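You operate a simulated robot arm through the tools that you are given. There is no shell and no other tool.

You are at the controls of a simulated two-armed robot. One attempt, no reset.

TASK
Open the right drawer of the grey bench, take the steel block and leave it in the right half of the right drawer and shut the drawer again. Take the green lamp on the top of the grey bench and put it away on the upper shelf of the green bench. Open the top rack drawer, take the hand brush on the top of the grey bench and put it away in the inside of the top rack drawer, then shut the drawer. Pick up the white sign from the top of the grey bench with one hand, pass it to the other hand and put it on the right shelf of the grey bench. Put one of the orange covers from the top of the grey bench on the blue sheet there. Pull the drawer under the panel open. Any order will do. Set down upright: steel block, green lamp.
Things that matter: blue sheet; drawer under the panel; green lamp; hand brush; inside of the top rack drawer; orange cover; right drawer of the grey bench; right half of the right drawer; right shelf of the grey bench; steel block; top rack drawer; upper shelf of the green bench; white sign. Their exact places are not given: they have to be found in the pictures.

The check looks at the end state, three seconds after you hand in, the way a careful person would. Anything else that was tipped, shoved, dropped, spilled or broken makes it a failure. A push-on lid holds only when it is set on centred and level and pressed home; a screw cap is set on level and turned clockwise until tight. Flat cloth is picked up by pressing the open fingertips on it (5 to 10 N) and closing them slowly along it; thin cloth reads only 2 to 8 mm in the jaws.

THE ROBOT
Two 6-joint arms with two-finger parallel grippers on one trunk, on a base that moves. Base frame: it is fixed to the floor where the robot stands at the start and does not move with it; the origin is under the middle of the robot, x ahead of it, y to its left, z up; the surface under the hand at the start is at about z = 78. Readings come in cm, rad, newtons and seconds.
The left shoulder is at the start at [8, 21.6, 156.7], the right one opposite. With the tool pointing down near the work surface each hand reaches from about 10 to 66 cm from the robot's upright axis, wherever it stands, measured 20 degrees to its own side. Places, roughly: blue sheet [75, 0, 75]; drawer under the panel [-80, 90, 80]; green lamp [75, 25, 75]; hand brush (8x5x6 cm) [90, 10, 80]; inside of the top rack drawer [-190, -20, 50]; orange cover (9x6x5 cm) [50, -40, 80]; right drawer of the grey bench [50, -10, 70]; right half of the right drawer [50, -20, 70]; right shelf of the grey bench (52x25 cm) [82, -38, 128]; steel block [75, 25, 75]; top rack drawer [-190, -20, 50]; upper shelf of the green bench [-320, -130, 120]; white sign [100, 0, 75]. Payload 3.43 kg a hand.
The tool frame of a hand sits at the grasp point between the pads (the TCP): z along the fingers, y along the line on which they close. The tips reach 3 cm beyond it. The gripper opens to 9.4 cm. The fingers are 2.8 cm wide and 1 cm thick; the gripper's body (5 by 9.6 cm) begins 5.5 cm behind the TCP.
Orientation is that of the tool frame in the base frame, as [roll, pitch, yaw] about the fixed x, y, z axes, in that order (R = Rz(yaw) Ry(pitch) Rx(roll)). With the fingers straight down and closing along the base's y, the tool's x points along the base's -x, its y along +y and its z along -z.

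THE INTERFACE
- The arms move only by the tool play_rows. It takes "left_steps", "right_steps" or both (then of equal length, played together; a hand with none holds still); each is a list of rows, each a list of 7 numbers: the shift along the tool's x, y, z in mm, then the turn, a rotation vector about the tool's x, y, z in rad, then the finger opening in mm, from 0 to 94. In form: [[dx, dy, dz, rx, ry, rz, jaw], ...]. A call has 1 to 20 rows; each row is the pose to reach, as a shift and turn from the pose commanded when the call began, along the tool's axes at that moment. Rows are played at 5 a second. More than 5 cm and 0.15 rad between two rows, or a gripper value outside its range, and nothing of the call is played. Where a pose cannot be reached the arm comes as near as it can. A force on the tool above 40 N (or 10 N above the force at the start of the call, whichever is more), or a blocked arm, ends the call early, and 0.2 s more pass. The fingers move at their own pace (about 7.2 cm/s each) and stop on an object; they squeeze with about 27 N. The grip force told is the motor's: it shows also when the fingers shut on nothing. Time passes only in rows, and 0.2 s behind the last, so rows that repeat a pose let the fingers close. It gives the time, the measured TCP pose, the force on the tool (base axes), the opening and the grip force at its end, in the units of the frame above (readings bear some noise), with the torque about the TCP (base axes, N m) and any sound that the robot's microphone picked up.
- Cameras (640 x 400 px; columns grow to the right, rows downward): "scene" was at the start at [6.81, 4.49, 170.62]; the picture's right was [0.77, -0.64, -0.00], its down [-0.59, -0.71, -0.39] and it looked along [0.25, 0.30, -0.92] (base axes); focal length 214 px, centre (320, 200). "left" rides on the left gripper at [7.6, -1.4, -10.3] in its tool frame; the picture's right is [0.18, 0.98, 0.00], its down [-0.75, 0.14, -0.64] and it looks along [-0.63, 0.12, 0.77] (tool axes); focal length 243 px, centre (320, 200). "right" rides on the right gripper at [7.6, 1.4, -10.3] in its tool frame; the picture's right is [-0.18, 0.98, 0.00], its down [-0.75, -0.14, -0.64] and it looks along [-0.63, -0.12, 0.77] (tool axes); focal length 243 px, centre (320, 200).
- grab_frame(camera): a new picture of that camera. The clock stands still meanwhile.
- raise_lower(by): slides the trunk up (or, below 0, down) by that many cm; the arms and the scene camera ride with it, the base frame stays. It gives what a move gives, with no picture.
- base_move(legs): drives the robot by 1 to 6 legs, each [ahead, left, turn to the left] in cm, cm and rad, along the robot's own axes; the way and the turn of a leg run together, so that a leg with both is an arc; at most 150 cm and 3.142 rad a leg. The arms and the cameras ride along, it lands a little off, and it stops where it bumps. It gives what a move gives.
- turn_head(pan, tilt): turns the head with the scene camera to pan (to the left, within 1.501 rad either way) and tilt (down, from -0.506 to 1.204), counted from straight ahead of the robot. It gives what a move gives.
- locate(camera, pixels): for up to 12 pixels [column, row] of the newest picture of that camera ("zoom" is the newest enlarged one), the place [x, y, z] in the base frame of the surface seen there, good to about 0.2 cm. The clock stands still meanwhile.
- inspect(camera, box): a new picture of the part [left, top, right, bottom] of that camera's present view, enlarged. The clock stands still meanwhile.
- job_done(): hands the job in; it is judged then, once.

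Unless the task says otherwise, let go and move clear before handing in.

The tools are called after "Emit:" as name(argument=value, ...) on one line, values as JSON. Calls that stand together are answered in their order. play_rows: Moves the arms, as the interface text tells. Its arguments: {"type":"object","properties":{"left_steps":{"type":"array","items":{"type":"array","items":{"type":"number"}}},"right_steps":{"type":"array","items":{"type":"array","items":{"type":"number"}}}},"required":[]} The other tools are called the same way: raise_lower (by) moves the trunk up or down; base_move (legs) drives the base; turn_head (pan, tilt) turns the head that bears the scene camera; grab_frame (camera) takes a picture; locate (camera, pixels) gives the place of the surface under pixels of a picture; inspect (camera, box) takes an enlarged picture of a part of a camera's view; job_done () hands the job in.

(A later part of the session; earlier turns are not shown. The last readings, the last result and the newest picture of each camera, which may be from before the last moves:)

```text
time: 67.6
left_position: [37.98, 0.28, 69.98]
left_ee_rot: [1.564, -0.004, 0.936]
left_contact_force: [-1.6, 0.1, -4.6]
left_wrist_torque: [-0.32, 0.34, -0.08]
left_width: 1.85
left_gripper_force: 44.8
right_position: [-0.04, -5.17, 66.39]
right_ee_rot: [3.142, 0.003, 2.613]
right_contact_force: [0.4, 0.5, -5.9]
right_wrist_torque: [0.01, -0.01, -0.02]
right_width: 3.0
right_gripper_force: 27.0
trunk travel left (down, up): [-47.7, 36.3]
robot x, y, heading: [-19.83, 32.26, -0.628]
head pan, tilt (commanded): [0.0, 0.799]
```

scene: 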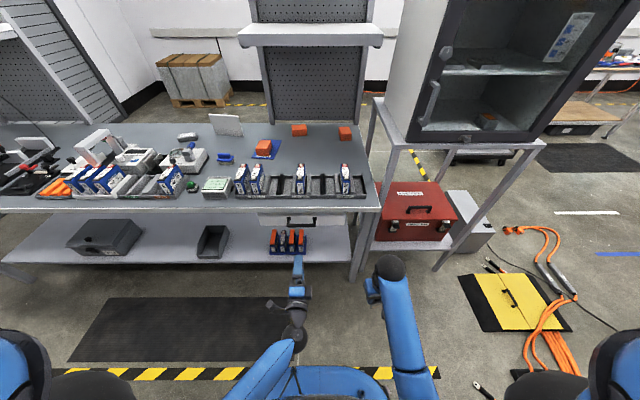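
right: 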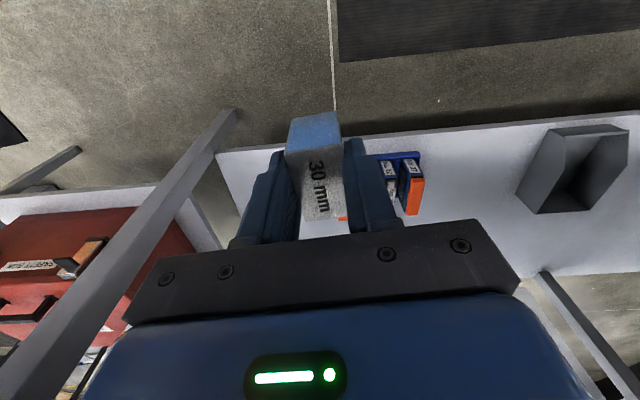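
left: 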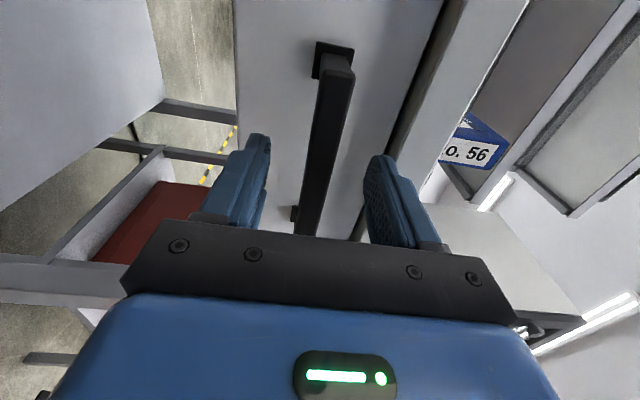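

The bar is gripped (1.85 cm). Pulling the drawer straight out.

Emit:
play_rows(left_steps=[[0, 0, -10, 0, 0, 0, 5], [0, 0, -30, 0, 0, 0, 5], [0, 0, -50, 0, 0, 0, 5], [0, 0, -70, 0, 0, 0, 5], [0, 0, -90, 0, 0, 0, 5], [0, 0, -110, 0, 0, 0, 5], [0, 0, -130, 0, 0, 0, 5], [0, 0, -150, 0, 0, 0, 5], [0, 0, -170, 0, 0, 0, 5], [0, 0, -190, 0, 0, 0, 5], [0, 0, -190, 0, 0, 0, 5]])

Emit:
grab_frame(camera="scene")

```text
time: 70.0
left_position: [22.72, 11.49, 70.07]
left_ee_rot: [1.561, -0.003, 0.941]
left_contact_force: [5.6, 7.8, 6.8]
left_wrist_torque: [-0.07, 0.3, -0.64]
left_width: 1.82
left_gripper_force: 45.2
right_position: [-0.13, -5.13, 66.43]
right_ee_rot: [3.141, 0.003, 2.613]
right_contact_force: [0.3, -1.2, -5.5]
right_wrist_torque: [-0.04, 0.05, 0.0]
right_width: 2.95
right_gripper_force: 26.7
trunk travel left (down, up): [-47.7, 36.3]
robot x, y, heading: [-19.72, 32.75, -0.632]
head pan, tilt (commanded): [0.0, 0.799]
```

```text
taken
```

scene: 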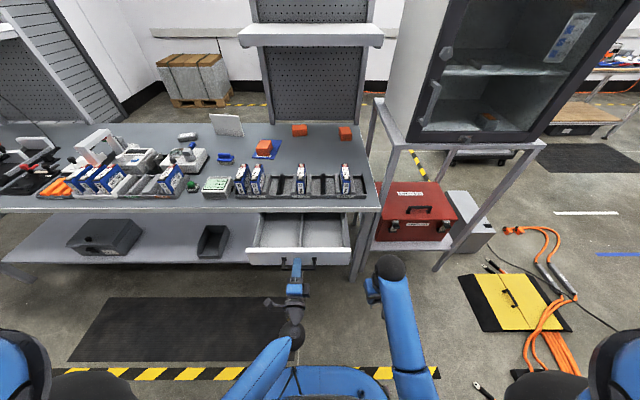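

The drawer is open about 19 cm and shows a divider in the middle (zoom needed). Let me inspect and locate its inside.

Emit:
inspect(camera="scene", box=[230, 195, 370, 285])

Emit:
locate(camera="scene", pixels=[[325, 235], [275, 235], [303, 233], [303, 245], [250, 252], [346, 252], [325, 220], [342, 235], [325, 245], [325, 254], [258, 235]])

```text
4.44 times, centred on (300, 240) of scene
```

zoom: 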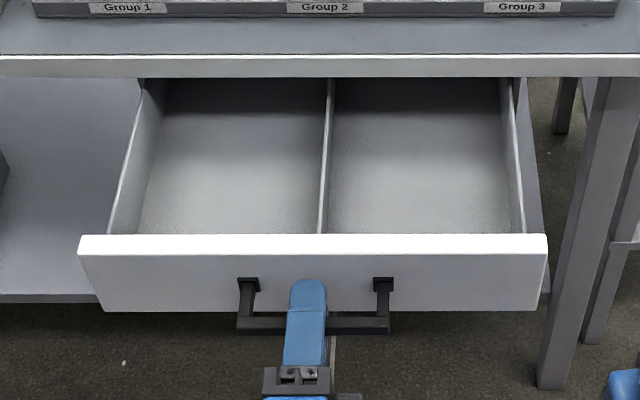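

```text
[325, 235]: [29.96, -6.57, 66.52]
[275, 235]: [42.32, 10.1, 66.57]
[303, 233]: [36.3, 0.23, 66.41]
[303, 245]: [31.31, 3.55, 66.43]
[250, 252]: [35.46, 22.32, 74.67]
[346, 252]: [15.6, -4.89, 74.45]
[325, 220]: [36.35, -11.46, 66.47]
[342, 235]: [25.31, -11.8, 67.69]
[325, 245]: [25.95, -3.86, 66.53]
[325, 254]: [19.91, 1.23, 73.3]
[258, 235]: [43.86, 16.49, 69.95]
```

The floor of the drawer is at z≈66.5, rim 74.7; the right half is centred near (27.3,−4.3). I'll let go of the handle, back off 8 cm, raise the trunk 20 cm, and come forward again to lower the block in.

Emit:
play_rows(left_steps=[[0, 0, 0, 0, 0, 0, 40], [0, 0, 0, 0, 0, 0, 60], [0, 0, 0, 0, 0, 0, 60]])

Emit:
base_move(legs=[[-9, 0, 0]])

Emit:
grab_frame(camera="scene")

```text
time: 70.8
left_position: [22.73, 11.23, 69.96]
left_ee_rot: [1.565, -0.004, 0.937]
left_contact_force: [0.2, -0.4, -0.3]
left_wrist_torque: [0.04, -0.02, -0.01]
left_width: 5.97
left_gripper_force: 0.1
right_position: [-0.05, -5.27, 66.39]
right_ee_rot: [3.14, 0.0, 2.612]
right_contact_force: [0.5, -0.4, -5.2]
right_wrist_torque: [0.03, 0.02, -0.01]
right_width: 2.97
right_gripper_force: 26.6
trunk travel left (down, up): [-47.7, 36.3]
robot x, y, heading: [-19.69, 32.33, -0.638]
head pan, tilt (commanded): [0.0, 0.799]
```

```text
time: 71.9
left_position: [15.8, 16.37, 70.09]
left_ee_rot: [1.563, -0.004, 0.94]
left_contact_force: [0.7, -0.5, 0.1]
left_wrist_torque: [0.0, 0.0, -0.04]
left_width: 5.99
left_gripper_force: 0.1
right_position: [-7.05, -0.04, 66.34]
right_ee_rot: [-3.141, 0.002, 2.612]
right_contact_force: [0.2, -0.4, -4.9]
right_wrist_torque: [0.06, 0.05, -0.02]
right_width: 2.97
right_gripper_force: 26.6
trunk travel left (down, up): [-47.7, 36.3]
robot x, y, heading: [-26.96, 37.38, -0.636]
head pan, tilt (commanded): [0.0, 0.799]
```

```text
taken
```

scene: 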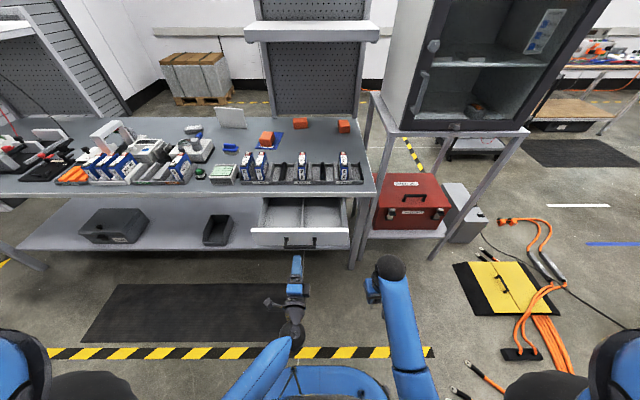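

The left hand is clear. Raising the trunk 20 cm and driving forward again with the left hand out to the side.

Emit:
raise_lower(by=20)

Emit:
play_rows(left_steps=[[40, 0, 0, 0, 0, 0, 60], [80, 0, 0, 0, 0, 0, 60], [120, 0, 0, 0, 0, 0, 60], [160, 0, 0, 0, 0, 0, 60], [160, 0, 0, 0, 0, 0, 60]])

Emit:
base_move(legs=[[9, 0, 0]])

Emit:
grab_frame(camera="scene")

```text
time: 74.1
left_position: [15.73, 16.36, 89.92]
left_ee_rot: [1.565, -0.003, 0.938]
left_contact_force: [0.0, -0.2, -0.6]
left_wrist_torque: [-0.04, 0.02, -0.01]
left_width: 6.01
left_gripper_force: 0.0
right_position: [-7.02, -0.1, 86.4]
right_ee_rot: [3.141, 0.003, 2.612]
right_contact_force: [1.0, -0.6, -5.1]
right_wrist_torque: [0.04, 0.0, 0.01]
right_width: 2.99
right_gripper_force: 26.7
trunk travel left (down, up): [-67.7, 16.3]
robot x, y, heading: [-26.34, 37.99, -0.632]
head pan, tilt (commanded): [0.0, 0.799]
```

```text
time: 75.3
left_position: [25.1, 29.57, 89.87]
left_ee_rot: [1.563, 0.0, 0.939]
left_contact_force: [0.0, 0.2, -0.1]
left_wrist_torque: [0.02, 0.03, 0.04]
left_width: 6.01
left_gripper_force: 0.0
right_position: [-6.98, -0.15, 86.39]
right_ee_rot: [3.14, 0.003, 2.612]
right_contact_force: [-0.4, -0.2, -5.1]
right_wrist_torque: [0.04, 0.01, -0.01]
right_width: 2.96
right_gripper_force: 26.9
trunk travel left (down, up): [-67.7, 16.3]
robot x, y, heading: [-26.47, 37.13, -0.631]
head pan, tilt (commanded): [0.0, 0.799]
```

```text
time: 76.4
left_position: [31.78, 24.44, 90.11]
left_ee_rot: [1.56, -0.005, 0.939]
left_contact_force: [-0.4, -0.5, 0.0]
left_wrist_torque: [-0.01, 0.01, -0.01]
left_width: 5.98
left_gripper_force: 0.0
right_position: [-0.14, -4.97, 86.55]
right_ee_rot: [-3.141, 0.006, 2.614]
right_contact_force: [-0.3, 0.3, -6.0]
right_wrist_torque: [0.0, 0.0, -0.01]
right_width: 2.96
right_gripper_force: 27.0
trunk travel left (down, up): [-67.7, 16.3]
robot x, y, heading: [-19.28, 32.08, -0.632]
head pan, tilt (commanded): [0.0, 0.799]
```

```text
taken
```

scene: 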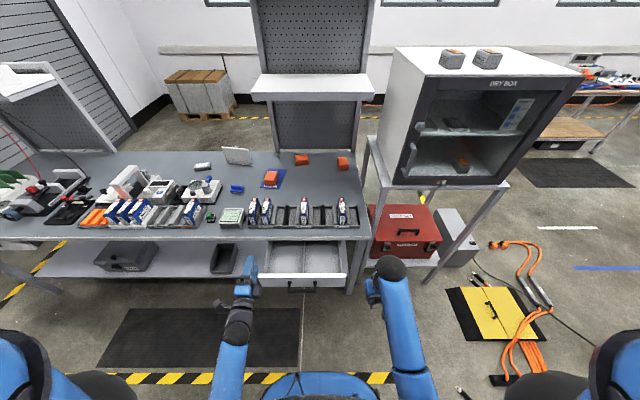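

The path is clear at this height (block bottom z≈82, rim 74.7). I'll move the right hand over the drawer's right half.

Emit:
play_rows(right_steps=[[-29, 18, 0, 0, 0, 0.03, 15], [-58, 36, 0, 0, 0, 0.06, 15], [-87, 54, 0, 0, 0, 0.107, 15], [-116, 72, 0, 0, 0, 0.107, 15], [-145, 90, 0, 0, 0, 0.107, 15], [-174, 108, 0, 0, 0, 0.107, 15], [-203, 126, 0, 0, 0, 0.107, 15], [-233, 145, 0, 0, 0, 0.107, 15], [-233, 145, 0, 0, 0, 0.107, 15]])

Emit:
grab_frame(camera="right")

Emit:
inspect(camera="scene", box=[210, 200, 410, 325])

```text
time: 78.4
left_position: [32.03, 24.4, 89.87]
left_ee_rot: [1.562, -0.003, 0.94]
left_contact_force: [-0.4, 0.6, -0.3]
left_wrist_torque: [0.0, 0.02, 0.0]
left_width: 5.98
left_gripper_force: 0.1
right_position: [27.53, -4.42, 86.28]
right_ee_rot: [-3.141, 0.001, 2.508]
right_contact_force: [0.5, -0.2, -4.7]
right_wrist_torque: [0.02, 0.05, -0.01]
right_width: 2.96
right_gripper_force: 26.2
trunk travel left (down, up): [-67.7, 16.3]
robot x, y, heading: [-19.45, 32.29, -0.632]
head pan, tilt (commanded): [0.0, 0.799]
```

```text
taken
```

right: 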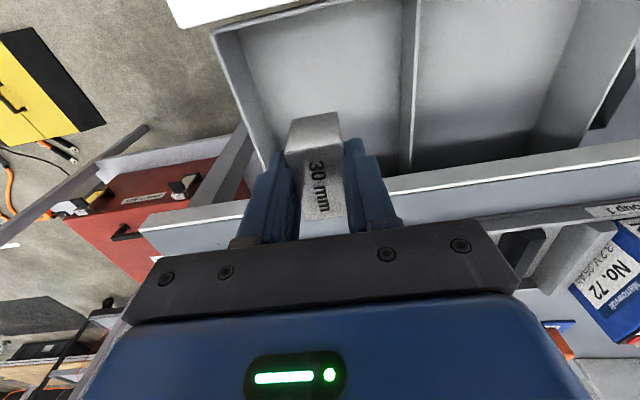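

```text
3.20 times, centred on (310, 262) of scene
```

zoom: 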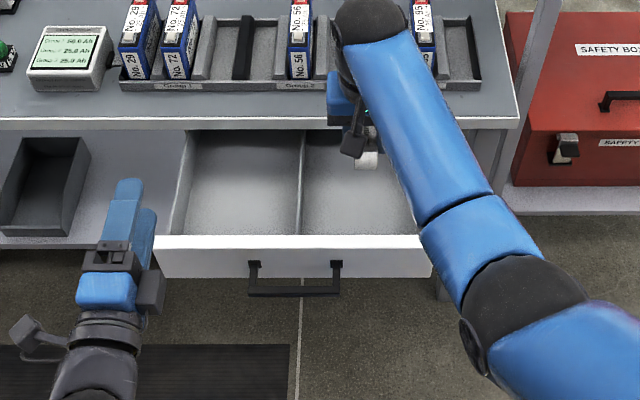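

The block is over the right compartment at u≈24.8, v≈12.8. Lowering 15 cm to the drawer floor.

Emit:
play_rows(right_steps=[[0, 0, 40, 0, 0, 0, 15], [0, 0, 80, 0, 0, 0, 15], [0, 0, 115, 0, 0, 0, 15], [0, 0, 138, 0, 0, 0, 15], [0, 0, 147, 0, 0, 0, 15], [0, 0, 152, 0, 0, 0, 15], [0, 0, 153, 0, 0, 0, 15]])

Emit:
grab_frame(camera="right")

```text
time: 80.0
left_position: [32.11, 24.36, 89.94]
left_ee_rot: [1.562, -0.003, 0.941]
left_contact_force: [0.2, -0.1, -0.3]
left_wrist_torque: [0.0, 0.02, 0.02]
left_width: 5.99
left_gripper_force: 0.1
right_position: [26.23, -3.97, 72.05]
right_ee_rot: [-3.141, 0.001, 2.506]
right_contact_force: [1.3, -0.7, -5.3]
right_wrist_torque: [0.02, 0.02, 0.01]
right_width: 2.99
right_gripper_force: 27.0
right hand out of reach, approached as far as the arm can: row 4, 5, 6, 7
trunk travel left (down, up): [-67.7, 16.3]
robot x, y, heading: [-20.01, 32.49, -0.633]
head pan, tilt (commanded): [0.0, 0.799]
```

```text
taken
```

right: 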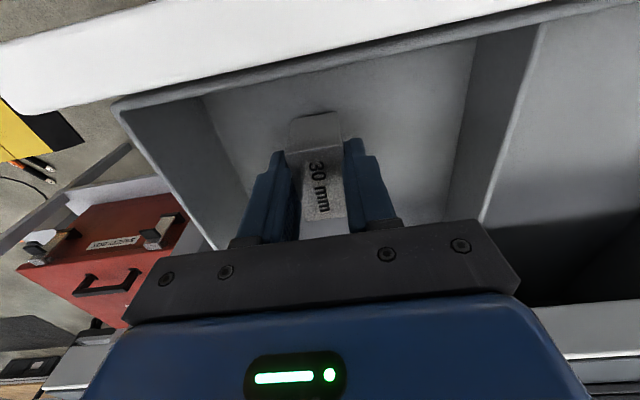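

The arm reached its limit 1 cm above the floor; I'll come back 2 cm toward me and finish lowering.

Emit:
play_rows(right_steps=[[10, 0, 0, 0, 0, 0, 15], [22, 0, 0, 0, 0, 0, 15], [22, 0, 6, 0, 0, 0, 15], [22, 0, 9, 0, 0, 0, 15], [22, 0, 11, 0, 0, 0, 15], [22, 0, 12, 0, 0, 0, 15]])

Emit:
grab_frame(camera="right")

```text
time: 81.4
left_position: [31.85, 24.53, 90.14]
left_ee_rot: [1.562, -0.002, 0.94]
left_contact_force: [-0.5, 0.0, 0.5]
left_wrist_torque: [-0.01, -0.01, 0.01]
left_width: 6.01
left_gripper_force: 0.1
right_position: [24.66, -2.85, 71.25]
right_ee_rot: [3.139, 0.009, 2.508]
right_contact_force: [0.4, -4.0, 25.0]
right_wrist_torque: [0.23, 0.53, 0.1]
right_width: 2.98
right_gripper_force: 27.1
trunk travel left (down, up): [-67.7, 16.3]
robot x, y, heading: [-20.01, 32.11, -0.629]
head pan, tilt (commanded): [0.0, 0.799]
```

```text
taken
```

right: 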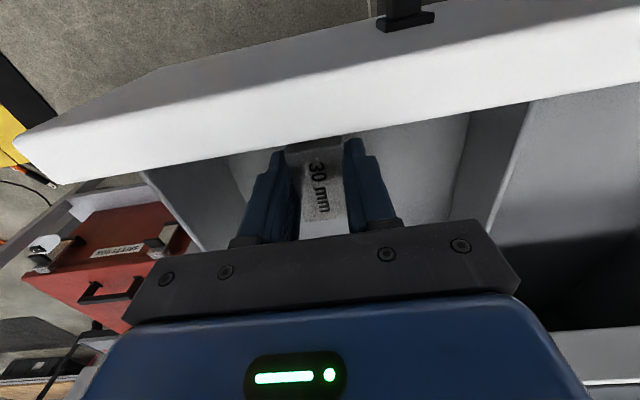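

Contact with the drawer floor (25 N). I'll ease 1 mm, open, and lift out.

Emit:
play_rows(right_steps=[[0, 0, -2, 0, 0, 0, 15], [0, 0, -2, 0, 0, 0, 30], [0, 0, -2, 0, 0, 0, 50], [0, 0, -2, 0, 0, 0, 60], [0, 0, -2, 0, 0, 0, 60], [0, 0, -40, 0, 0, 0, 60], [0, 0, -80, 0, 0, 0, 60], [0, 0, -120, 0, 0, 0, 60], [0, 0, -140, 0, 0, 0, 60]])

Emit:
grab_frame(camera="right")

Emit:
inspect(camera="scene", box=[210, 200, 410, 325])

```text
time: 83.4
left_position: [32.05, 24.34, 89.98]
left_ee_rot: [1.563, -0.004, 0.941]
left_contact_force: [0.3, 0.2, -0.1]
left_wrist_torque: [0.01, 0.01, 0.0]
left_width: 5.99
left_gripper_force: 0.0
right_position: [24.39, -2.69, 85.12]
right_ee_rot: [3.14, 0.002, 2.509]
right_contact_force: [0.2, 1.2, -0.4]
right_wrist_torque: [-0.01, -0.04, 0.0]
right_width: 6.03
right_gripper_force: 0.1
trunk travel left (down, up): [-67.7, 16.3]
robot x, y, heading: [-19.49, 32.27, -0.637]
head pan, tilt (commanded): [0.0, 0.799]
```

```text
taken
```

right: 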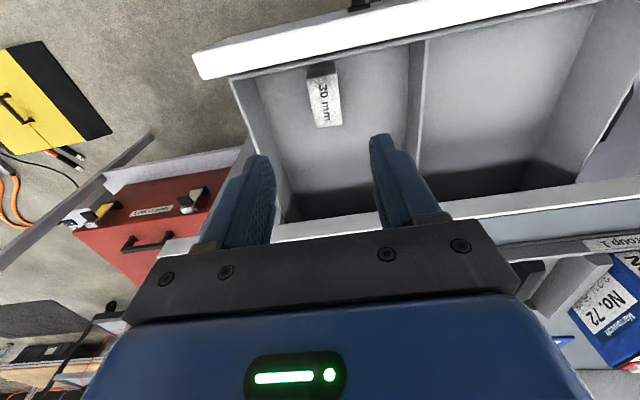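

```text
3.20 times, centred on (310, 262) of scene
```

zoom: 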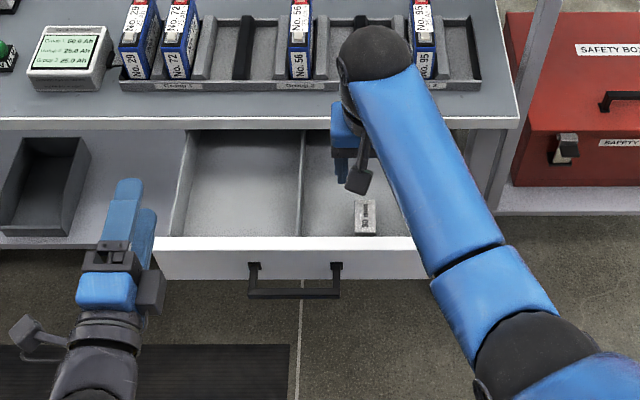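

The block stands upright in the right compartment (zoom (365,215)). Now I'll pull the right hand back and aside, step back 9 cm, and lower the trunk to take the handle again.

Emit:
play_rows(right_steps=[[35, -20, 0, 0, 0, 0, 60], [70, -40, 0, 0, 0, 0, 60], [105, -60, 0, 0, 0, 0, 60], [140, -80, 0, 0, 0, 0, 60], [175, -100, 0, 0, 0, 0, 60], [205, -120, 0, 0, 0, 0, 60], [220, -140, 0, 0, 0, 0, 60], [220, -140, 0, 0, 0, 0, 60]])

Emit:
base_move(legs=[[-9, 0, 0]])

Emit:
raise_lower(by=-20)

Emit:
grab_frame(camera="scene")

```text
time: 85.2
left_position: [31.92, 24.41, 89.93]
left_ee_rot: [1.562, -0.004, 0.942]
left_contact_force: [-1.0, -0.3, 0.5]
left_wrist_torque: [0.0, -0.04, 0.02]
left_width: 5.99
left_gripper_force: 0.0
right_position: [-1.74, -1.17, 84.92]
right_ee_rot: [3.141, 0.001, 2.508]
right_contact_force: [0.9, 0.5, 0.0]
right_wrist_torque: [0.02, 0.0, 0.02]
right_width: 5.99
right_gripper_force: 0.0
trunk travel left (down, up): [-67.7, 16.3]
robot x, y, heading: [-19.91, 32.28, -0.629]
head pan, tilt (commanded): [0.0, 0.799]
```

```text
time: 86.3
left_position: [25.25, 29.44, 89.95]
left_ee_rot: [1.567, -0.005, 0.941]
left_contact_force: [0.5, 0.0, -1.0]
left_wrist_torque: [-0.03, 0.02, 0.04]
left_width: 5.98
left_gripper_force: 0.1
right_position: [-8.44, 3.94, 84.87]
right_ee_rot: [-3.141, 0.0, 2.505]
right_contact_force: [0.6, -1.0, 0.5]
right_wrist_torque: [-0.01, 0.02, -0.03]
right_width: 6.0
right_gripper_force: 0.1
trunk travel left (down, up): [-67.7, 16.3]
robot x, y, heading: [-26.58, 37.46, -0.63]
head pan, tilt (commanded): [0.0, 0.799]
```

```text
time: 88.4
left_position: [25.1, 29.5, 70.06]
left_ee_rot: [1.563, -0.004, 0.941]
left_contact_force: [0.6, 0.6, 0.1]
left_wrist_torque: [-0.01, -0.03, 0.0]
left_width: 6.02
left_gripper_force: 0.1
right_position: [-8.66, 4.07, 64.94]
right_ee_rot: [-3.141, 0.001, 2.508]
right_contact_force: [1.4, -0.3, -0.1]
right_wrist_torque: [0.01, 0.04, -0.01]
right_width: 6.03
right_gripper_force: 0.1
trunk travel left (down, up): [-47.7, 36.3]
robot x, y, heading: [-26.52, 37.46, -0.626]
head pan, tilt (commanded): [0.0, 0.799]
```

```text
taken
```

scene: 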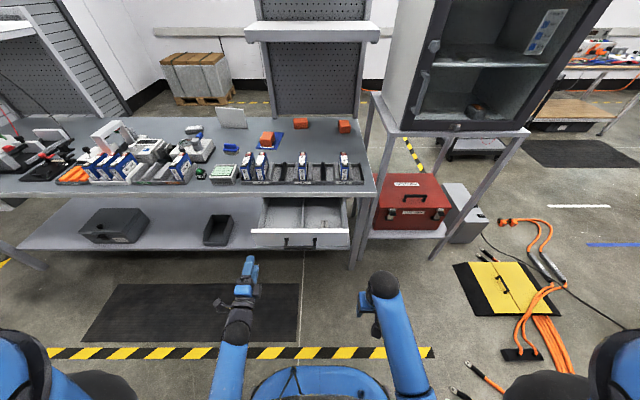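

Returning the left hand to the handle (16 cm right, then 8.7 ahead) and closing on it.

Emit:
play_rows(left_steps=[[-40, 0, 0, 0, 0, 0, 60], [-80, 0, 0, 0, 0, 0, 60], [-120, 0, 0, 0, 0, 0, 60], [-160, 0, 0, 0, 0, 0, 60], [-160, 0, 30, 0, 0, 0, 60], [-160, 0, 60, 0, 0, 0, 60], [-160, 0, 87, 0, 0, 0, 60], [-160, 0, 87, 0, 0, 0, 40], [-160, 0, 87, 0, 0, 0, 20], [-160, 0, 87, 0, 0, 0, 5], [-160, 0, 87, 0, 0, 0, 5], [-160, 0, 87, 0, 0, 0, 5]])

Emit:
grab_frame(camera="left")

```text
time: 91.0
left_position: [22.99, 11.42, 69.99]
left_ee_rot: [1.565, 0.0, 0.941]
left_contact_force: [0.8, -0.3, 2.1]
left_wrist_torque: [-0.09, 0.42, 0.07]
left_width: 1.81
left_gripper_force: 45.4
right_position: [-8.74, 4.08, 64.91]
right_ee_rot: [3.14, 0.0, 2.509]
right_contact_force: [0.1, 0.2, 0.5]
right_wrist_torque: [0.0, 0.0, 0.0]
right_width: 6.0
right_gripper_force: 0.1
trunk travel left (down, up): [-47.7, 36.3]
robot x, y, heading: [-26.25, 37.41, -0.632]
head pan, tilt (commanded): [0.0, 0.799]
```

```text
taken
```

left: 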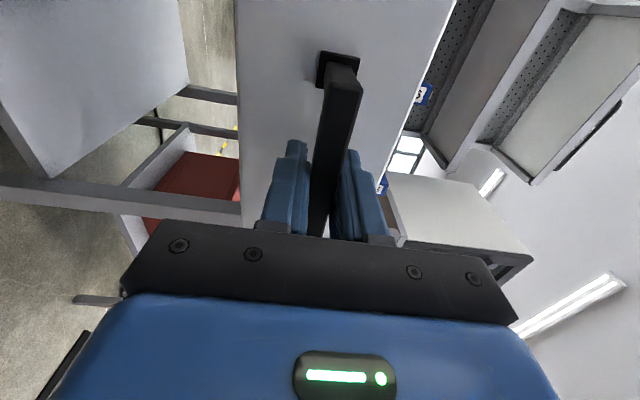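

The bar is gripped again. Pushing the drawer in slowly by about 18.8 cm.

Emit:
play_rows(left_steps=[[0, 0, 8, 0, 0, 0, 5], [0, 0, 20, 0, 0, 0, 5], [0, 0, 34, 0, 0, 0, 5], [0, 0, 48, 0, 0, 0, 5], [0, 0, 62, 0, 0, 0, 5], [0, 0, 76, 0, 0, 0, 5], [0, 0, 90, 0, 0, 0, 5], [0, 0, 104, 0, 0, 0, 5], [0, 0, 118, 0, 0, 0, 5], [0, 0, 132, 0, 0, 0, 5], [0, 0, 146, 0, 0, 0, 5], [0, 0, 160, 0, 0, 0, 5], [0, 0, 172, 0, 0, 0, 5], [0, 0, 180, 0, 0, 0, 5], [0, 0, 186, 0, 0, 0, 5], [0, 0, 190, 0, 0, 0, 5], [0, 0, 190, 0, 0, 0, 5]])

Emit:
inspect(camera="scene", box=[210, 170, 410, 295])

```text
time: 94.6
left_position: [38.16, 0.41, 70.05]
left_ee_rot: [1.564, 0.0, 0.943]
left_contact_force: [11.5, 10.0, -5.6]
left_wrist_torque: [0.06, 0.18, 1.15]
left_width: 1.82
left_gripper_force: 45.0
right_position: [-8.48, 4.07, 64.92]
right_ee_rot: [-3.14, 0.001, 2.509]
right_contact_force: [-0.4, -0.1, -0.1]
right_wrist_torque: [0.01, -0.01, 0.0]
right_width: 6.02
right_gripper_force: 0.0
trunk travel left (down, up): [-47.7, 36.3]
robot x, y, heading: [-26.21, 37.37, -0.627]
head pan, tilt (commanded): [0.0, 0.799]
```

```text
3.20 times, centred on (310, 232) of scene
```

zoom: 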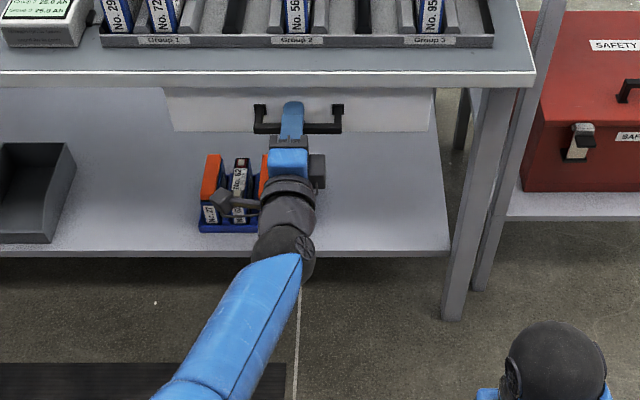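

The handle is back at its closed position (38.2,0.4). Opening and backing off.

Emit:
play_rows(left_steps=[[0, 0, 0, 0, 0, 0, 30], [0, 0, 0, 0, 0, 0, 60], [0, 0, 0, 0, 0, 0, 60], [0, 0, -30, 0, 0, 0, 60], [0, 0, -60, 0, 0, 0, 60], [0, 0, -100, 0, 0, 0, 60], [0, 0, -140, 0, 0, 0, 60], [0, 0, -140, 0, 0, 0, 60]])

Emit:
inspect(camera="scene", box=[210, 170, 410, 295])

```text
time: 96.4
left_position: [26.81, 8.61, 70.05]
left_ee_rot: [1.564, -0.005, 0.941]
left_contact_force: [0.3, -0.9, -0.7]
left_wrist_torque: [0.02, 0.01, -0.01]
left_width: 5.97
left_gripper_force: 0.1
right_position: [-8.7, 3.86, 64.93]
right_ee_rot: [-3.141, 0.002, 2.508]
right_contact_force: [0.0, 0.5, 1.0]
right_wrist_torque: [0.02, 0.02, -0.02]
right_width: 6.0
right_gripper_force: 0.1
trunk travel left (down, up): [-47.7, 36.3]
robot x, y, heading: [-26.54, 37.32, -0.629]
head pan, tilt (commanded): [0.0, 0.799]
```

```text
3.20 times, centred on (310, 232) of scene
```

zoom: 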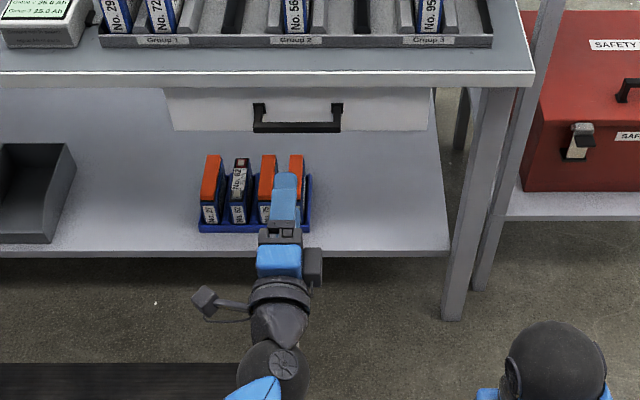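

The drawer is shut with the block inside. Next the sign: I'll raise the trunk, turn the left hand tool-down (closing along the bench depth) and the right hand horizontal for the hand-over.

Emit:
raise_lower(by=32)

Emit:
play_rows(left_steps=[[0, -3, -4, 0.14, 0, 0, 60], [0, -6, -8, 0.28, 0, 0, 60], [0, -9, -12, 0.42, 0, 0, 60], [0, -12, -16, 0.56, 0, 0, 60], [0, -15, -20, 0.7, 0, 0, 60], [0, -18, -24, 0.84, 0, 0, 60], [0, -21, -28, 0.98, 0, 0, 60], [0, -24, -32, 1.12, 0, 0, 60], [0, -27, -36, 1.26, 0, 0, 60], [0, -30, -40, 1.4, 0, 0, 60], [0, -30, -40, 1.5, 0, 0, 60], [0, -30, -40, 1.571, 0, 0, 60], [0, -30, -40, 1.571, 0, 0, 60]], right_steps=[[-10, -5, 0, 0, -0.14, 0, 60], [-20, -10, 0, 0, -0.28, 0, 60], [-30, -15, 0, 0, -0.42, 0, 60], [-40, -20, 0, 0, -0.56, 0, 60], [-50, -25, 0, 0, -0.7, 0, 60], [-60, -30, 0, 0, -0.84, 0, 60], [-70, -35, 0, 0, -0.98, 0, 60], [-80, -40, 0, 0, -1.12, 0, 60], [-90, -45, 0, 0, -1.26, 0, 60], [-100, -50, 0, 0, -1.4, 0, 60], [-110, -55, 0, 0, -1.5, 0, 60], [-110, -60, 0, 0, -1.571, 0, 60], [-110, -60, 0, 0, -1.571, 0, 60]])

Emit:
turn_head(pan=0.2, tilt=0.6)

Emit:
grab_frame(camera="scene")

```text
time: 99.6
left_position: [26.78, 8.65, 102.22]
left_ee_rot: [1.565, -0.003, 0.94]
left_contact_force: [0.1, -0.2, -0.1]
left_wrist_torque: [0.0, 0.0, -0.04]
left_width: 6.02
left_gripper_force: 0.0
right_position: [-8.68, 4.08, 96.92]
right_ee_rot: [3.141, 0.001, 2.509]
right_contact_force: [0.4, 0.4, 0.4]
right_wrist_torque: [0.02, -0.04, 0.01]
right_width: 5.97
right_gripper_force: 0.0
trunk travel left (down, up): [-79.7, 4.3]
robot x, y, heading: [-26.86, 37.37, -0.629]
head pan, tilt (commanded): [0.0, 0.799]
```

```text
time: 102.4
left_position: [16.7, 5.31, 74.8]
left_ee_rot: [2.556, 0.082, 1.014]
left_contact_force: [0.0, 0.1, 0.0]
left_wrist_torque: [0.01, 0.01, 0.0]
left_width: 6.01
left_gripper_force: 0.1
left hand out of reach, approached as far as the arm can: row 1, 2, 3, 4, 5, 6, 7, 8, 9, 10, 11, 12, 13
right_position: [-3.31, -7.35, 97.1]
right_ee_rot: [0.156, 1.567, -0.479]
right_contact_force: [-0.6, 0.2, -0.3]
right_wrist_torque: [0.01, -0.01, 0.0]
right_width: 6.0
right_gripper_force: 0.2
right hand out of reach, approached as far as the arm can: row 10
trunk travel left (down, up): [-79.7, 4.3]
robot x, y, heading: [-26.6, 37.69, -0.627]
head pan, tilt (commanded): [0.0, 0.799]
```

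```text
time: 103.1
left_position: [16.57, 5.26, 74.77]
left_ee_rot: [2.555, 0.083, 1.01]
left_contact_force: [-0.9, -0.2, -0.5]
left_wrist_torque: [0.01, 0.0, 0.02]
left_width: 6.0
left_gripper_force: 0.0
right_position: [-3.4, -7.41, 97.04]
right_ee_rot: [0.315, 1.567, -0.319]
right_contact_force: [-0.1, -0.2, 0.5]
right_wrist_torque: [0.0, -0.01, -0.01]
right_width: 5.99
right_gripper_force: 0.1
trunk travel left (down, up): [-79.7, 4.3]
robot x, y, heading: [-26.89, 37.41, -0.633]
head pan, tilt (commanded): [0.201, 0.6]
```

```text
taken
```

scene: 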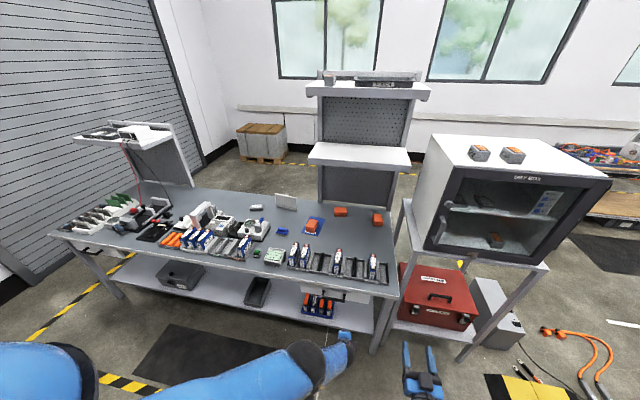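

The left arm ran into a limit partway (TCP (16.6,5.3,74.8), tool tilted ~34°). I'll move it left and up where it has room, keeping the tilt, then finish the turn.

Emit:
play_rows(left_steps=[[25, 8, -12, 0, 0, 0, 60], [50, 16, -24, 0, 0, 0, 60], [75, 24, -36, 0, 0, 0, 60], [100, 32, -48, 0, 0, 0, 60], [125, 40, -60, 0, 0, 0, 60], [150, 48, -72, 0, 0, 0, 60], [175, 56, -84, 0, 0, 0, 60], [200, 64, -96, 0, 0, 0, 60], [200, 64, -96, 0, 0, 0, 60]])

Emit:
grab_frame(camera="scene")

```text
time: 105.1
left_position: [29.56, 17.76, 72.73]
left_ee_rot: [2.545, 0.084, 1.012]
left_contact_force: [-0.5, -0.6, -0.5]
left_wrist_torque: [0.0, 0.0, 0.0]
left_width: 6.01
left_gripper_force: 0.0
left hand out of reach, approached as far as the arm can: row 1, 2, 3, 4, 5, 6, 7, 8, 9
right_position: [-3.4, -7.33, 97.21]
right_ee_rot: [0.192, 1.569, -0.441]
right_contact_force: [0.3, -0.4, -0.5]
right_wrist_torque: [-0.03, -0.01, -0.02]
right_width: 5.99
right_gripper_force: 0.2
trunk travel left (down, up): [-79.7, 4.3]
robot x, y, heading: [-26.46, 37.63, -0.631]
head pan, tilt (commanded): [0.201, 0.6]
```

```text
taken
```

scene: 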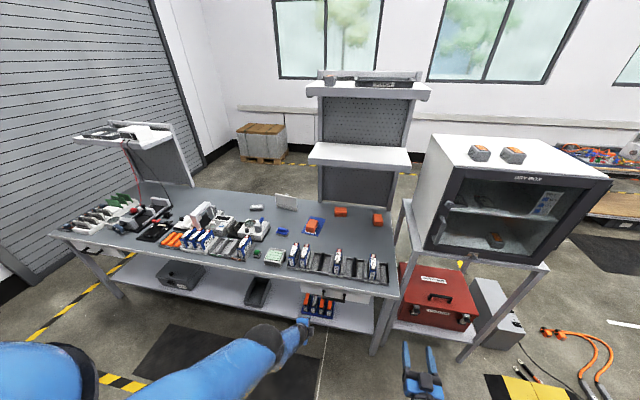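

Still limited in this hand orientation; I'll roll the left hand back (−90° about its axis) to the default side-to-side closing first.

Emit:
play_rows(left_steps=[[0, 0, 0, 0, 0, -0.14, 60], [0, 0, 0, 0, 0, -0.28, 60], [0, 0, 0, 0, 0, -0.42, 60], [0, 0, 0, 0, 0, -0.56, 60], [0, 0, 0, 0, 0, -0.7, 60], [0, 0, 0, 0, 0, -0.84, 60], [0, 0, 0, 0, 0, -0.98, 60], [0, 0, 0, 0, 0, -1.12, 60], [0, 0, 0, 0, 0, -1.26, 60], [0, 0, 0, 0, 0, -1.4, 60], [0, 0, 0, 0, 0, -1.5, 60], [0, 0, 0, 0, 0, -1.6, 60], [0, 0, 0, 0, 0, -1.6, 60]])

Emit:
grab_frame(camera="scene")

```text
time: 107.9
left_position: [29.38, 17.54, 72.62]
left_ee_rot: [-3.023, 0.58, 2.672]
left_contact_force: [-0.4, -0.1, 0.1]
left_wrist_torque: [-0.01, -0.02, 0.02]
left_width: 5.98
left_gripper_force: 0.1
left hand out of reach, approached as far as the arm can: row 2
right_position: [-3.38, -7.29, 96.95]
right_ee_rot: [0.262, 1.571, -0.372]
right_contact_force: [0.0, 0.1, 0.2]
right_wrist_torque: [0.01, -0.05, 0.01]
right_width: 6.0
right_gripper_force: 0.1
trunk travel left (down, up): [-79.7, 4.3]
robot x, y, heading: [-26.55, 37.68, -0.635]
head pan, tilt (commanded): [0.201, 0.6]
```

```text
taken
```

scene: 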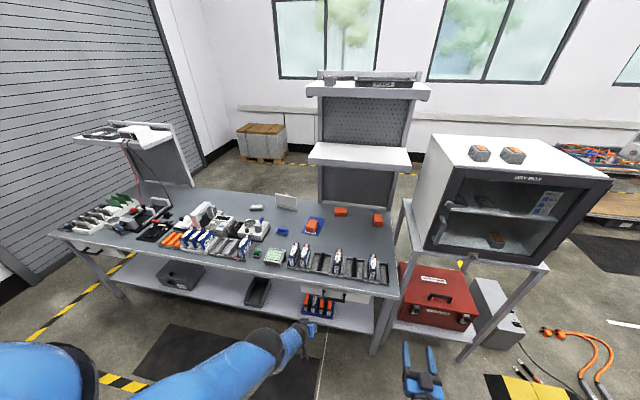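

Now roll is back to default with a 0.58 rad forward tilt. I'll straighten to tool-down while rising.

Emit:
play_rows(left_steps=[[-14, 0, -21, 0, 0.14, 0, 60], [-28, 0, -42, 0, 0.28, 0, 60], [-42, 0, -63, 0, 0.42, 0, 60], [-55, 0, -83, 0, 0.58, 0, 60], [-70, 0, -105, 0, 0.58, 0, 60], [-85, 0, -128, 0, 0.58, 0, 60], [-100, 0, -150, 0, 0.58, 0, 60], [-115, 0, -172, 0, 0.58, 0, 60], [-115, 0, -172, 0, 0.58, 0, 60]])

Emit:
grab_frame(camera="scene")

```text
refused: row 4 steps farther than a row can; nothing moved
```

```text
taken
```

scene: 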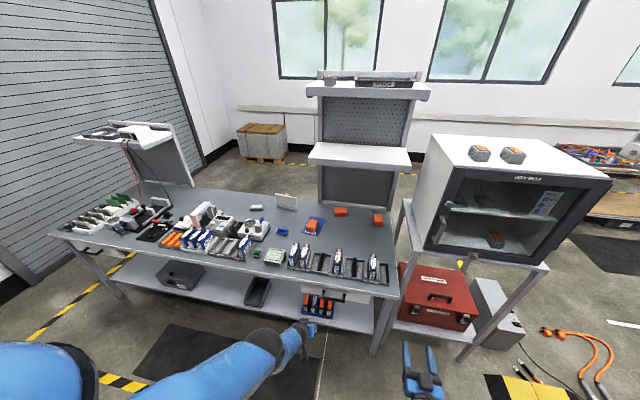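

Emit:
play_rows(left_steps=[[-14, 0, -21, 0, 0.145, 0, 60], [-28, 0, -42, 0, 0.29, 0, 60], [-42, 0, -63, 0, 0.435, 0, 60], [-55, 0, -83, 0, 0.58, 0, 60], [-70, 0, -105, 0, 0.58, 0, 60], [-85, 0, -128, 0, 0.58, 0, 60], [-100, 0, -150, 0, 0.58, 0, 60], [-115, 0, -172, 0, 0.58, 0, 60], [-115, 0, -172, 0, 0.58, 0, 60]])

Emit:
grab_frame(camera="scene")

```text
time: 109.9
left_position: [34.02, 14.45, 84.24]
left_ee_rot: [2.945, 0.11, 2.612]
left_contact_force: [-0.2, -0.5, -0.3]
left_wrist_torque: [0.02, 0.0, -0.01]
left_width: 5.98
left_gripper_force: 0.1
left hand out of reach, approached as far as the arm can: row 1, 2, 3, 4, 5, 6, 7, 8, 9
right_position: [-3.21, -7.23, 96.97]
right_ee_rot: [0.273, 1.568, -0.361]
right_contact_force: [0.6, 0.8, -0.4]
right_wrist_torque: [0.02, 0.02, 0.03]
right_width: 6.01
right_gripper_force: 0.1
trunk travel left (down, up): [-79.7, 4.3]
robot x, y, heading: [-26.71, 37.86, -0.629]
head pan, tilt (commanded): [0.201, 0.6]
```

```text
taken
```

scene: 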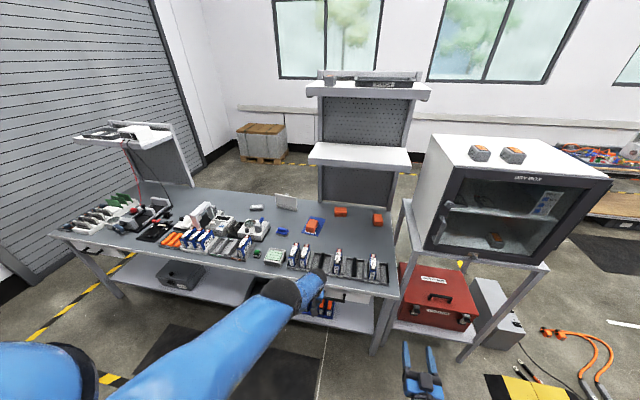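

At maximum reach there; I'll bring the left hand back toward me, up, and square to tool-down.

Emit:
play_rows(left_steps=[[20, 20, -10, 0.05, 0.03, 0.03, 60], [40, 40, -20, 0.1, 0.06, 0.05, 60], [60, 60, -40, 0.15, 0.08, 0.08, 60], [80, 80, -60, 0.197, 0.11, 0.1, 60], [100, 100, -80, 0.197, 0.11, 0.1, 60], [120, 120, -100, 0.197, 0.11, 0.1, 60], [120, 140, -115, 0.197, 0.11, 0.1, 60], [120, 140, -115, 0.197, 0.11, 0.1, 60]])

Emit:
inspect(camera="scene", box=[240, 180, 340, 242])

Emit:
grab_frame(camera="scene")

```text
time: 111.7
left_position: [38.5, 24.84, 82.85]
left_ee_rot: [2.92, -0.014, 2.507]
left_contact_force: [0.5, 0.1, 0.6]
left_wrist_torque: [-0.01, 0.0, -0.02]
left_width: 5.98
left_gripper_force: 0.1
left hand out of reach, approached as far as the arm can: row 1, 2, 3, 4, 5, 6, 7, 8
right_position: [-3.27, -7.23, 97.05]
right_ee_rot: [-0.151, 1.569, -0.784]
right_contact_force: [-0.4, -0.1, 0.4]
right_wrist_torque: [0.01, 0.02, 0.0]
right_width: 6.01
right_gripper_force: 0.1
trunk travel left (down, up): [-79.7, 4.3]
robot x, y, heading: [-26.47, 37.25, -0.629]
head pan, tilt (commanded): [0.201, 0.6]
```

```text
6.40 times, centred on (290, 211) of scene
```

zoom: 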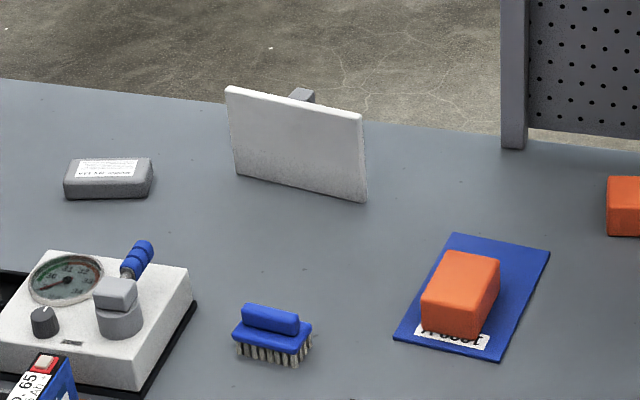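

```text
taken
```

scene: 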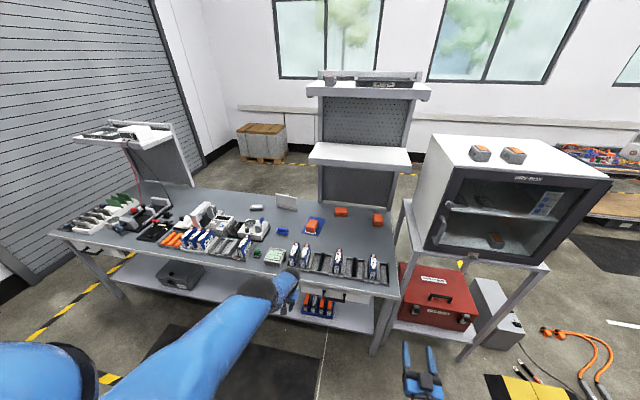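

The left arm looks fully stretched at this pose. I'll try small moves straight back to see if the elbow bends.

Emit:
play_rows(left_steps=[[10, 0, 0, 0, 0, 0, 60], [20, 0, 0, 0, 0, 0, 60], [30, 0, 0, 0, 0, 0, 60], [40, 0, 0, 0, 0, 0, 60], [50, 0, 0, 0, 0, 0, 60], [60, 0, 0, 0, 0, 0, 60]])

Emit:
turn_head(pan=0.6, tilt=0.9)

Emit:
grab_frame(camera="scene")

```text
time: 113.1
left_position: [37.12, 26.07, 80.7]
left_ee_rot: [2.918, -0.013, 2.507]
left_contact_force: [-0.3, -0.2, 0.1]
left_wrist_torque: [-0.02, 0.09, -0.05]
left_width: 5.99
left_gripper_force: 0.0
left hand out of reach, approached as far as the arm can: row 1, 2, 3, 4, 5, 6
right_position: [-3.34, -7.33, 97.02]
right_ee_rot: [0.183, 1.568, -0.451]
right_contact_force: [0.3, 0.4, 0.2]
right_wrist_torque: [-0.03, 0.01, 0.02]
right_width: 6.01
right_gripper_force: 0.0
trunk travel left (down, up): [-79.7, 4.3]
robot x, y, heading: [-26.75, 37.77, -0.629]
head pan, tilt (commanded): [0.201, 0.6]
```

```text
time: 114.0
left_position: [37.06, 26.06, 80.78]
left_ee_rot: [2.92, -0.014, 2.509]
left_contact_force: [-0.4, -1.0, 0.5]
left_wrist_torque: [0.0, 0.01, 0.02]
left_width: 6.02
left_gripper_force: 0.0
right_position: [-3.34, -7.28, 97.09]
right_ee_rot: [0.236, 1.569, -0.397]
right_contact_force: [0.3, 0.7, 0.3]
right_wrist_torque: [0.03, -0.01, -0.02]
right_width: 6.0
right_gripper_force: 0.1
trunk travel left (down, up): [-79.7, 4.3]
robot x, y, heading: [-26.56, 37.55, -0.627]
head pan, tilt (commanded): [0.6, 0.901]
```

```text
taken
```

scene: 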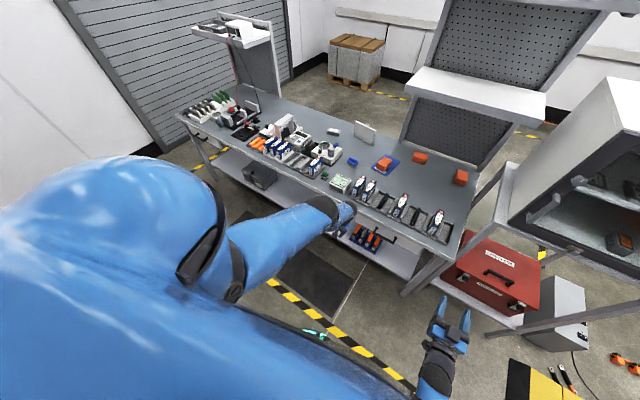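

The arm is straight at the elbow (singular). I'll try pulling down and back, to make the elbow bend.

Emit:
play_rows(left_steps=[[20, 0, 20, 0, 0, 0, 60], [40, 0, 40, 0, 0, 0, 60], [60, 0, 60, 0, 0, 0, 60], [80, 0, 80, 0, 0, 0, 60], [80, 0, 80, 0, 0, 0, 60]])

```text
time: 115.2
left_position: [31.75, 32.21, 73.14]
left_ee_rot: [2.918, -0.013, 2.506]
left_contact_force: [0.4, -0.5, 0.7]
left_wrist_torque: [0.0, 0.01, 0.02]
left_width: 5.97
left_gripper_force: 0.0
right_position: [-3.33, -7.34, 96.96]
right_ee_rot: [0.232, 1.568, -0.401]
right_contact_force: [0.3, -0.2, 0.1]
right_wrist_torque: [0.0, 0.04, -0.02]
right_width: 5.99
right_gripper_force: 0.1
trunk travel left (down, up): [-79.7, 4.3]
robot x, y, heading: [-26.51, 37.61, -0.629]
head pan, tilt (commanded): [0.6, 0.901]
```

That was accepted. Now further back and then up.

Emit:
play_rows(left_steps=[[25, 0, 0, 0, 0, 0, 60], [50, 0, 0, 0, 0, 0, 60], [75, 0, 0, 0, 0, 0, 60], [100, 0, 0, 0, 0, 0, 60], [100, 0, -30, 0, 0, 0, 60], [100, 0, -60, 0, 0, 0, 60], [100, 0, -90, 0, 0, 0, 60], [100, 0, -120, 0, 0, 0, 60], [100, 0, -120, 0, 0, 0, 60]])

Emit:
grab_frame(camera="scene")

```text
time: 117.2
left_position: [29.54, 30.87, 72.48]
left_ee_rot: [2.921, -0.015, 2.508]
left_contact_force: [-1.2, -0.6, 0.6]
left_wrist_torque: [-0.02, -0.01, -0.01]
left_width: 6.01
left_gripper_force: 0.0
left hand out of reach, approached as far as the arm can: row 1, 2, 3, 4, 5, 6, 7, 8, 9
right_position: [-3.29, -7.22, 97.05]
right_ee_rot: [0.144, 1.568, -0.489]
right_contact_force: [-1.1, 0.6, 0.4]
right_wrist_torque: [-0.03, 0.0, 0.0]
right_width: 5.99
right_gripper_force: 0.0
trunk travel left (down, up): [-79.7, 4.3]
robot x, y, heading: [-26.57, 37.61, -0.628]
head pan, tilt (commanded): [0.6, 0.901]
```

```text
taken
```

scene: 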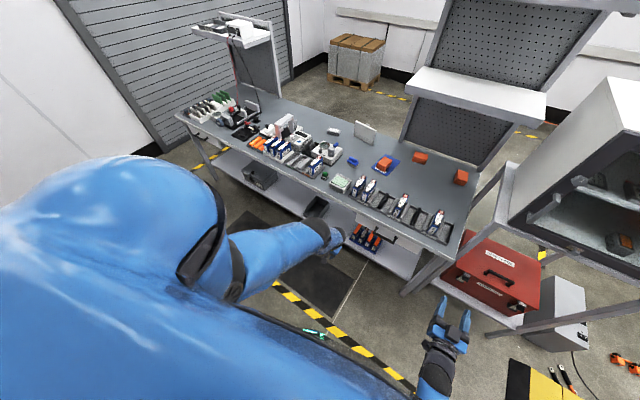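

I need to understand the arm's shape; I'll locate points along the left arm in this picture.

Emit:
locate(camera="scene", pixels=[[235, 262], [240, 290], [250, 255], [275, 245], [300, 235], [318, 228], [326, 228], [333, 238], [338, 250], [318, 212], [436, 340], [440, 375]])

Emit:
inspect(camera="scene", box=[170, 180, 370, 305])

```text
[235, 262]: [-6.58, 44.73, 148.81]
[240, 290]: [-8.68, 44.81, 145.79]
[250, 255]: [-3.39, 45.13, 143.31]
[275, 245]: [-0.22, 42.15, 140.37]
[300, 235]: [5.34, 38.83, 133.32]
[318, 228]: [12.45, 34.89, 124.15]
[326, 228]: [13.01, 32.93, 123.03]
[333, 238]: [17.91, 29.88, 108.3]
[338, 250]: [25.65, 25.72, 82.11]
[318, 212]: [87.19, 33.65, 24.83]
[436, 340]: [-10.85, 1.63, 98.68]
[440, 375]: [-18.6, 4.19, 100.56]
```

```text
3.20 times, centred on (270, 242) of scene
```

zoom: 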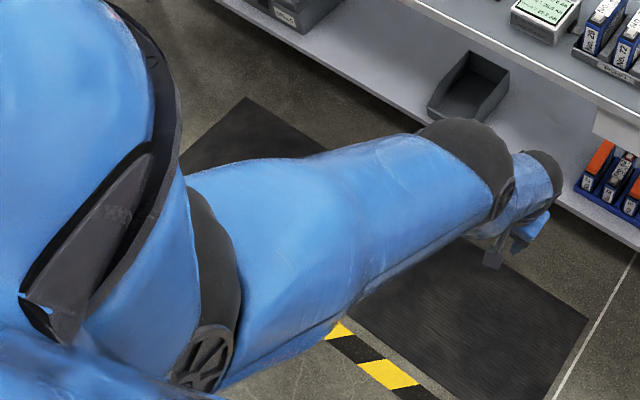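

All these poses lie at full stretch (about 70 cm shoulder-to-wrist), so the elbow is stuck straight. I'll ask for a move along the tangent (ahead and up) so the elbow bends its natural way.

Emit:
play_rows(left_steps=[[-16, 0, -12, 0, 0, 0, 60], [-32, 0, -24, 0, 0, 0, 60], [-48, 0, -38, 0, 0, 0, 60], [-64, 0, -52, 0, 0, 0, 60], [-80, 0, -68, 0, 0, 0, 60], [-80, 0, -68, 0, 0, 0, 60]])

Emit:
play_rows(left_steps=[[8, 0, -8, 0, 0, 0, 60], [16, 0, -16, 0, 0, 0, 60], [24, 0, -24, 0, 0, 0, 60], [32, 0, -32, 0, 0, 0, 60], [32, 0, -32, 0, 0, 0, 60]])

```text
time: 118.6
left_position: [34.75, 24.51, 79.34]
left_ee_rot: [2.92, -0.014, 2.506]
left_contact_force: [0.3, -0.2, 0.0]
left_wrist_torque: [0.01, -0.01, 0.02]
left_width: 5.99
left_gripper_force: 0.1
right_position: [-3.38, -7.31, 97.02]
right_ee_rot: [0.203, 1.569, -0.431]
right_contact_force: [-0.5, -0.4, 0.0]
right_wrist_torque: [0.04, 0.0, -0.02]
right_width: 5.97
right_gripper_force: 0.0
trunk travel left (down, up): [-79.7, 4.3]
robot x, y, heading: [-26.41, 37.09, -0.629]
head pan, tilt (commanded): [0.6, 0.901]
```

```text
time: 119.8
left_position: [34.14, 23.47, 79.66]
left_ee_rot: [2.918, -0.015, 2.509]
left_contact_force: [-0.2, 0.5, 0.3]
left_wrist_torque: [0.02, 0.05, 0.02]
left_width: 6.0
left_gripper_force: 0.0
left hand out of reach, approached as far as the arm can: row 1, 2, 3, 4, 5
right_position: [-3.41, -7.32, 97.02]
right_ee_rot: [0.366, 1.57, -0.266]
right_contact_force: [0.6, -0.5, 0.0]
right_wrist_torque: [0.05, -0.05, 0.0]
right_width: 5.99
right_gripper_force: 0.0
trunk travel left (down, up): [-79.7, 4.3]
robot x, y, heading: [-26.56, 37.49, -0.635]
head pan, tilt (commanded): [0.6, 0.901]
```

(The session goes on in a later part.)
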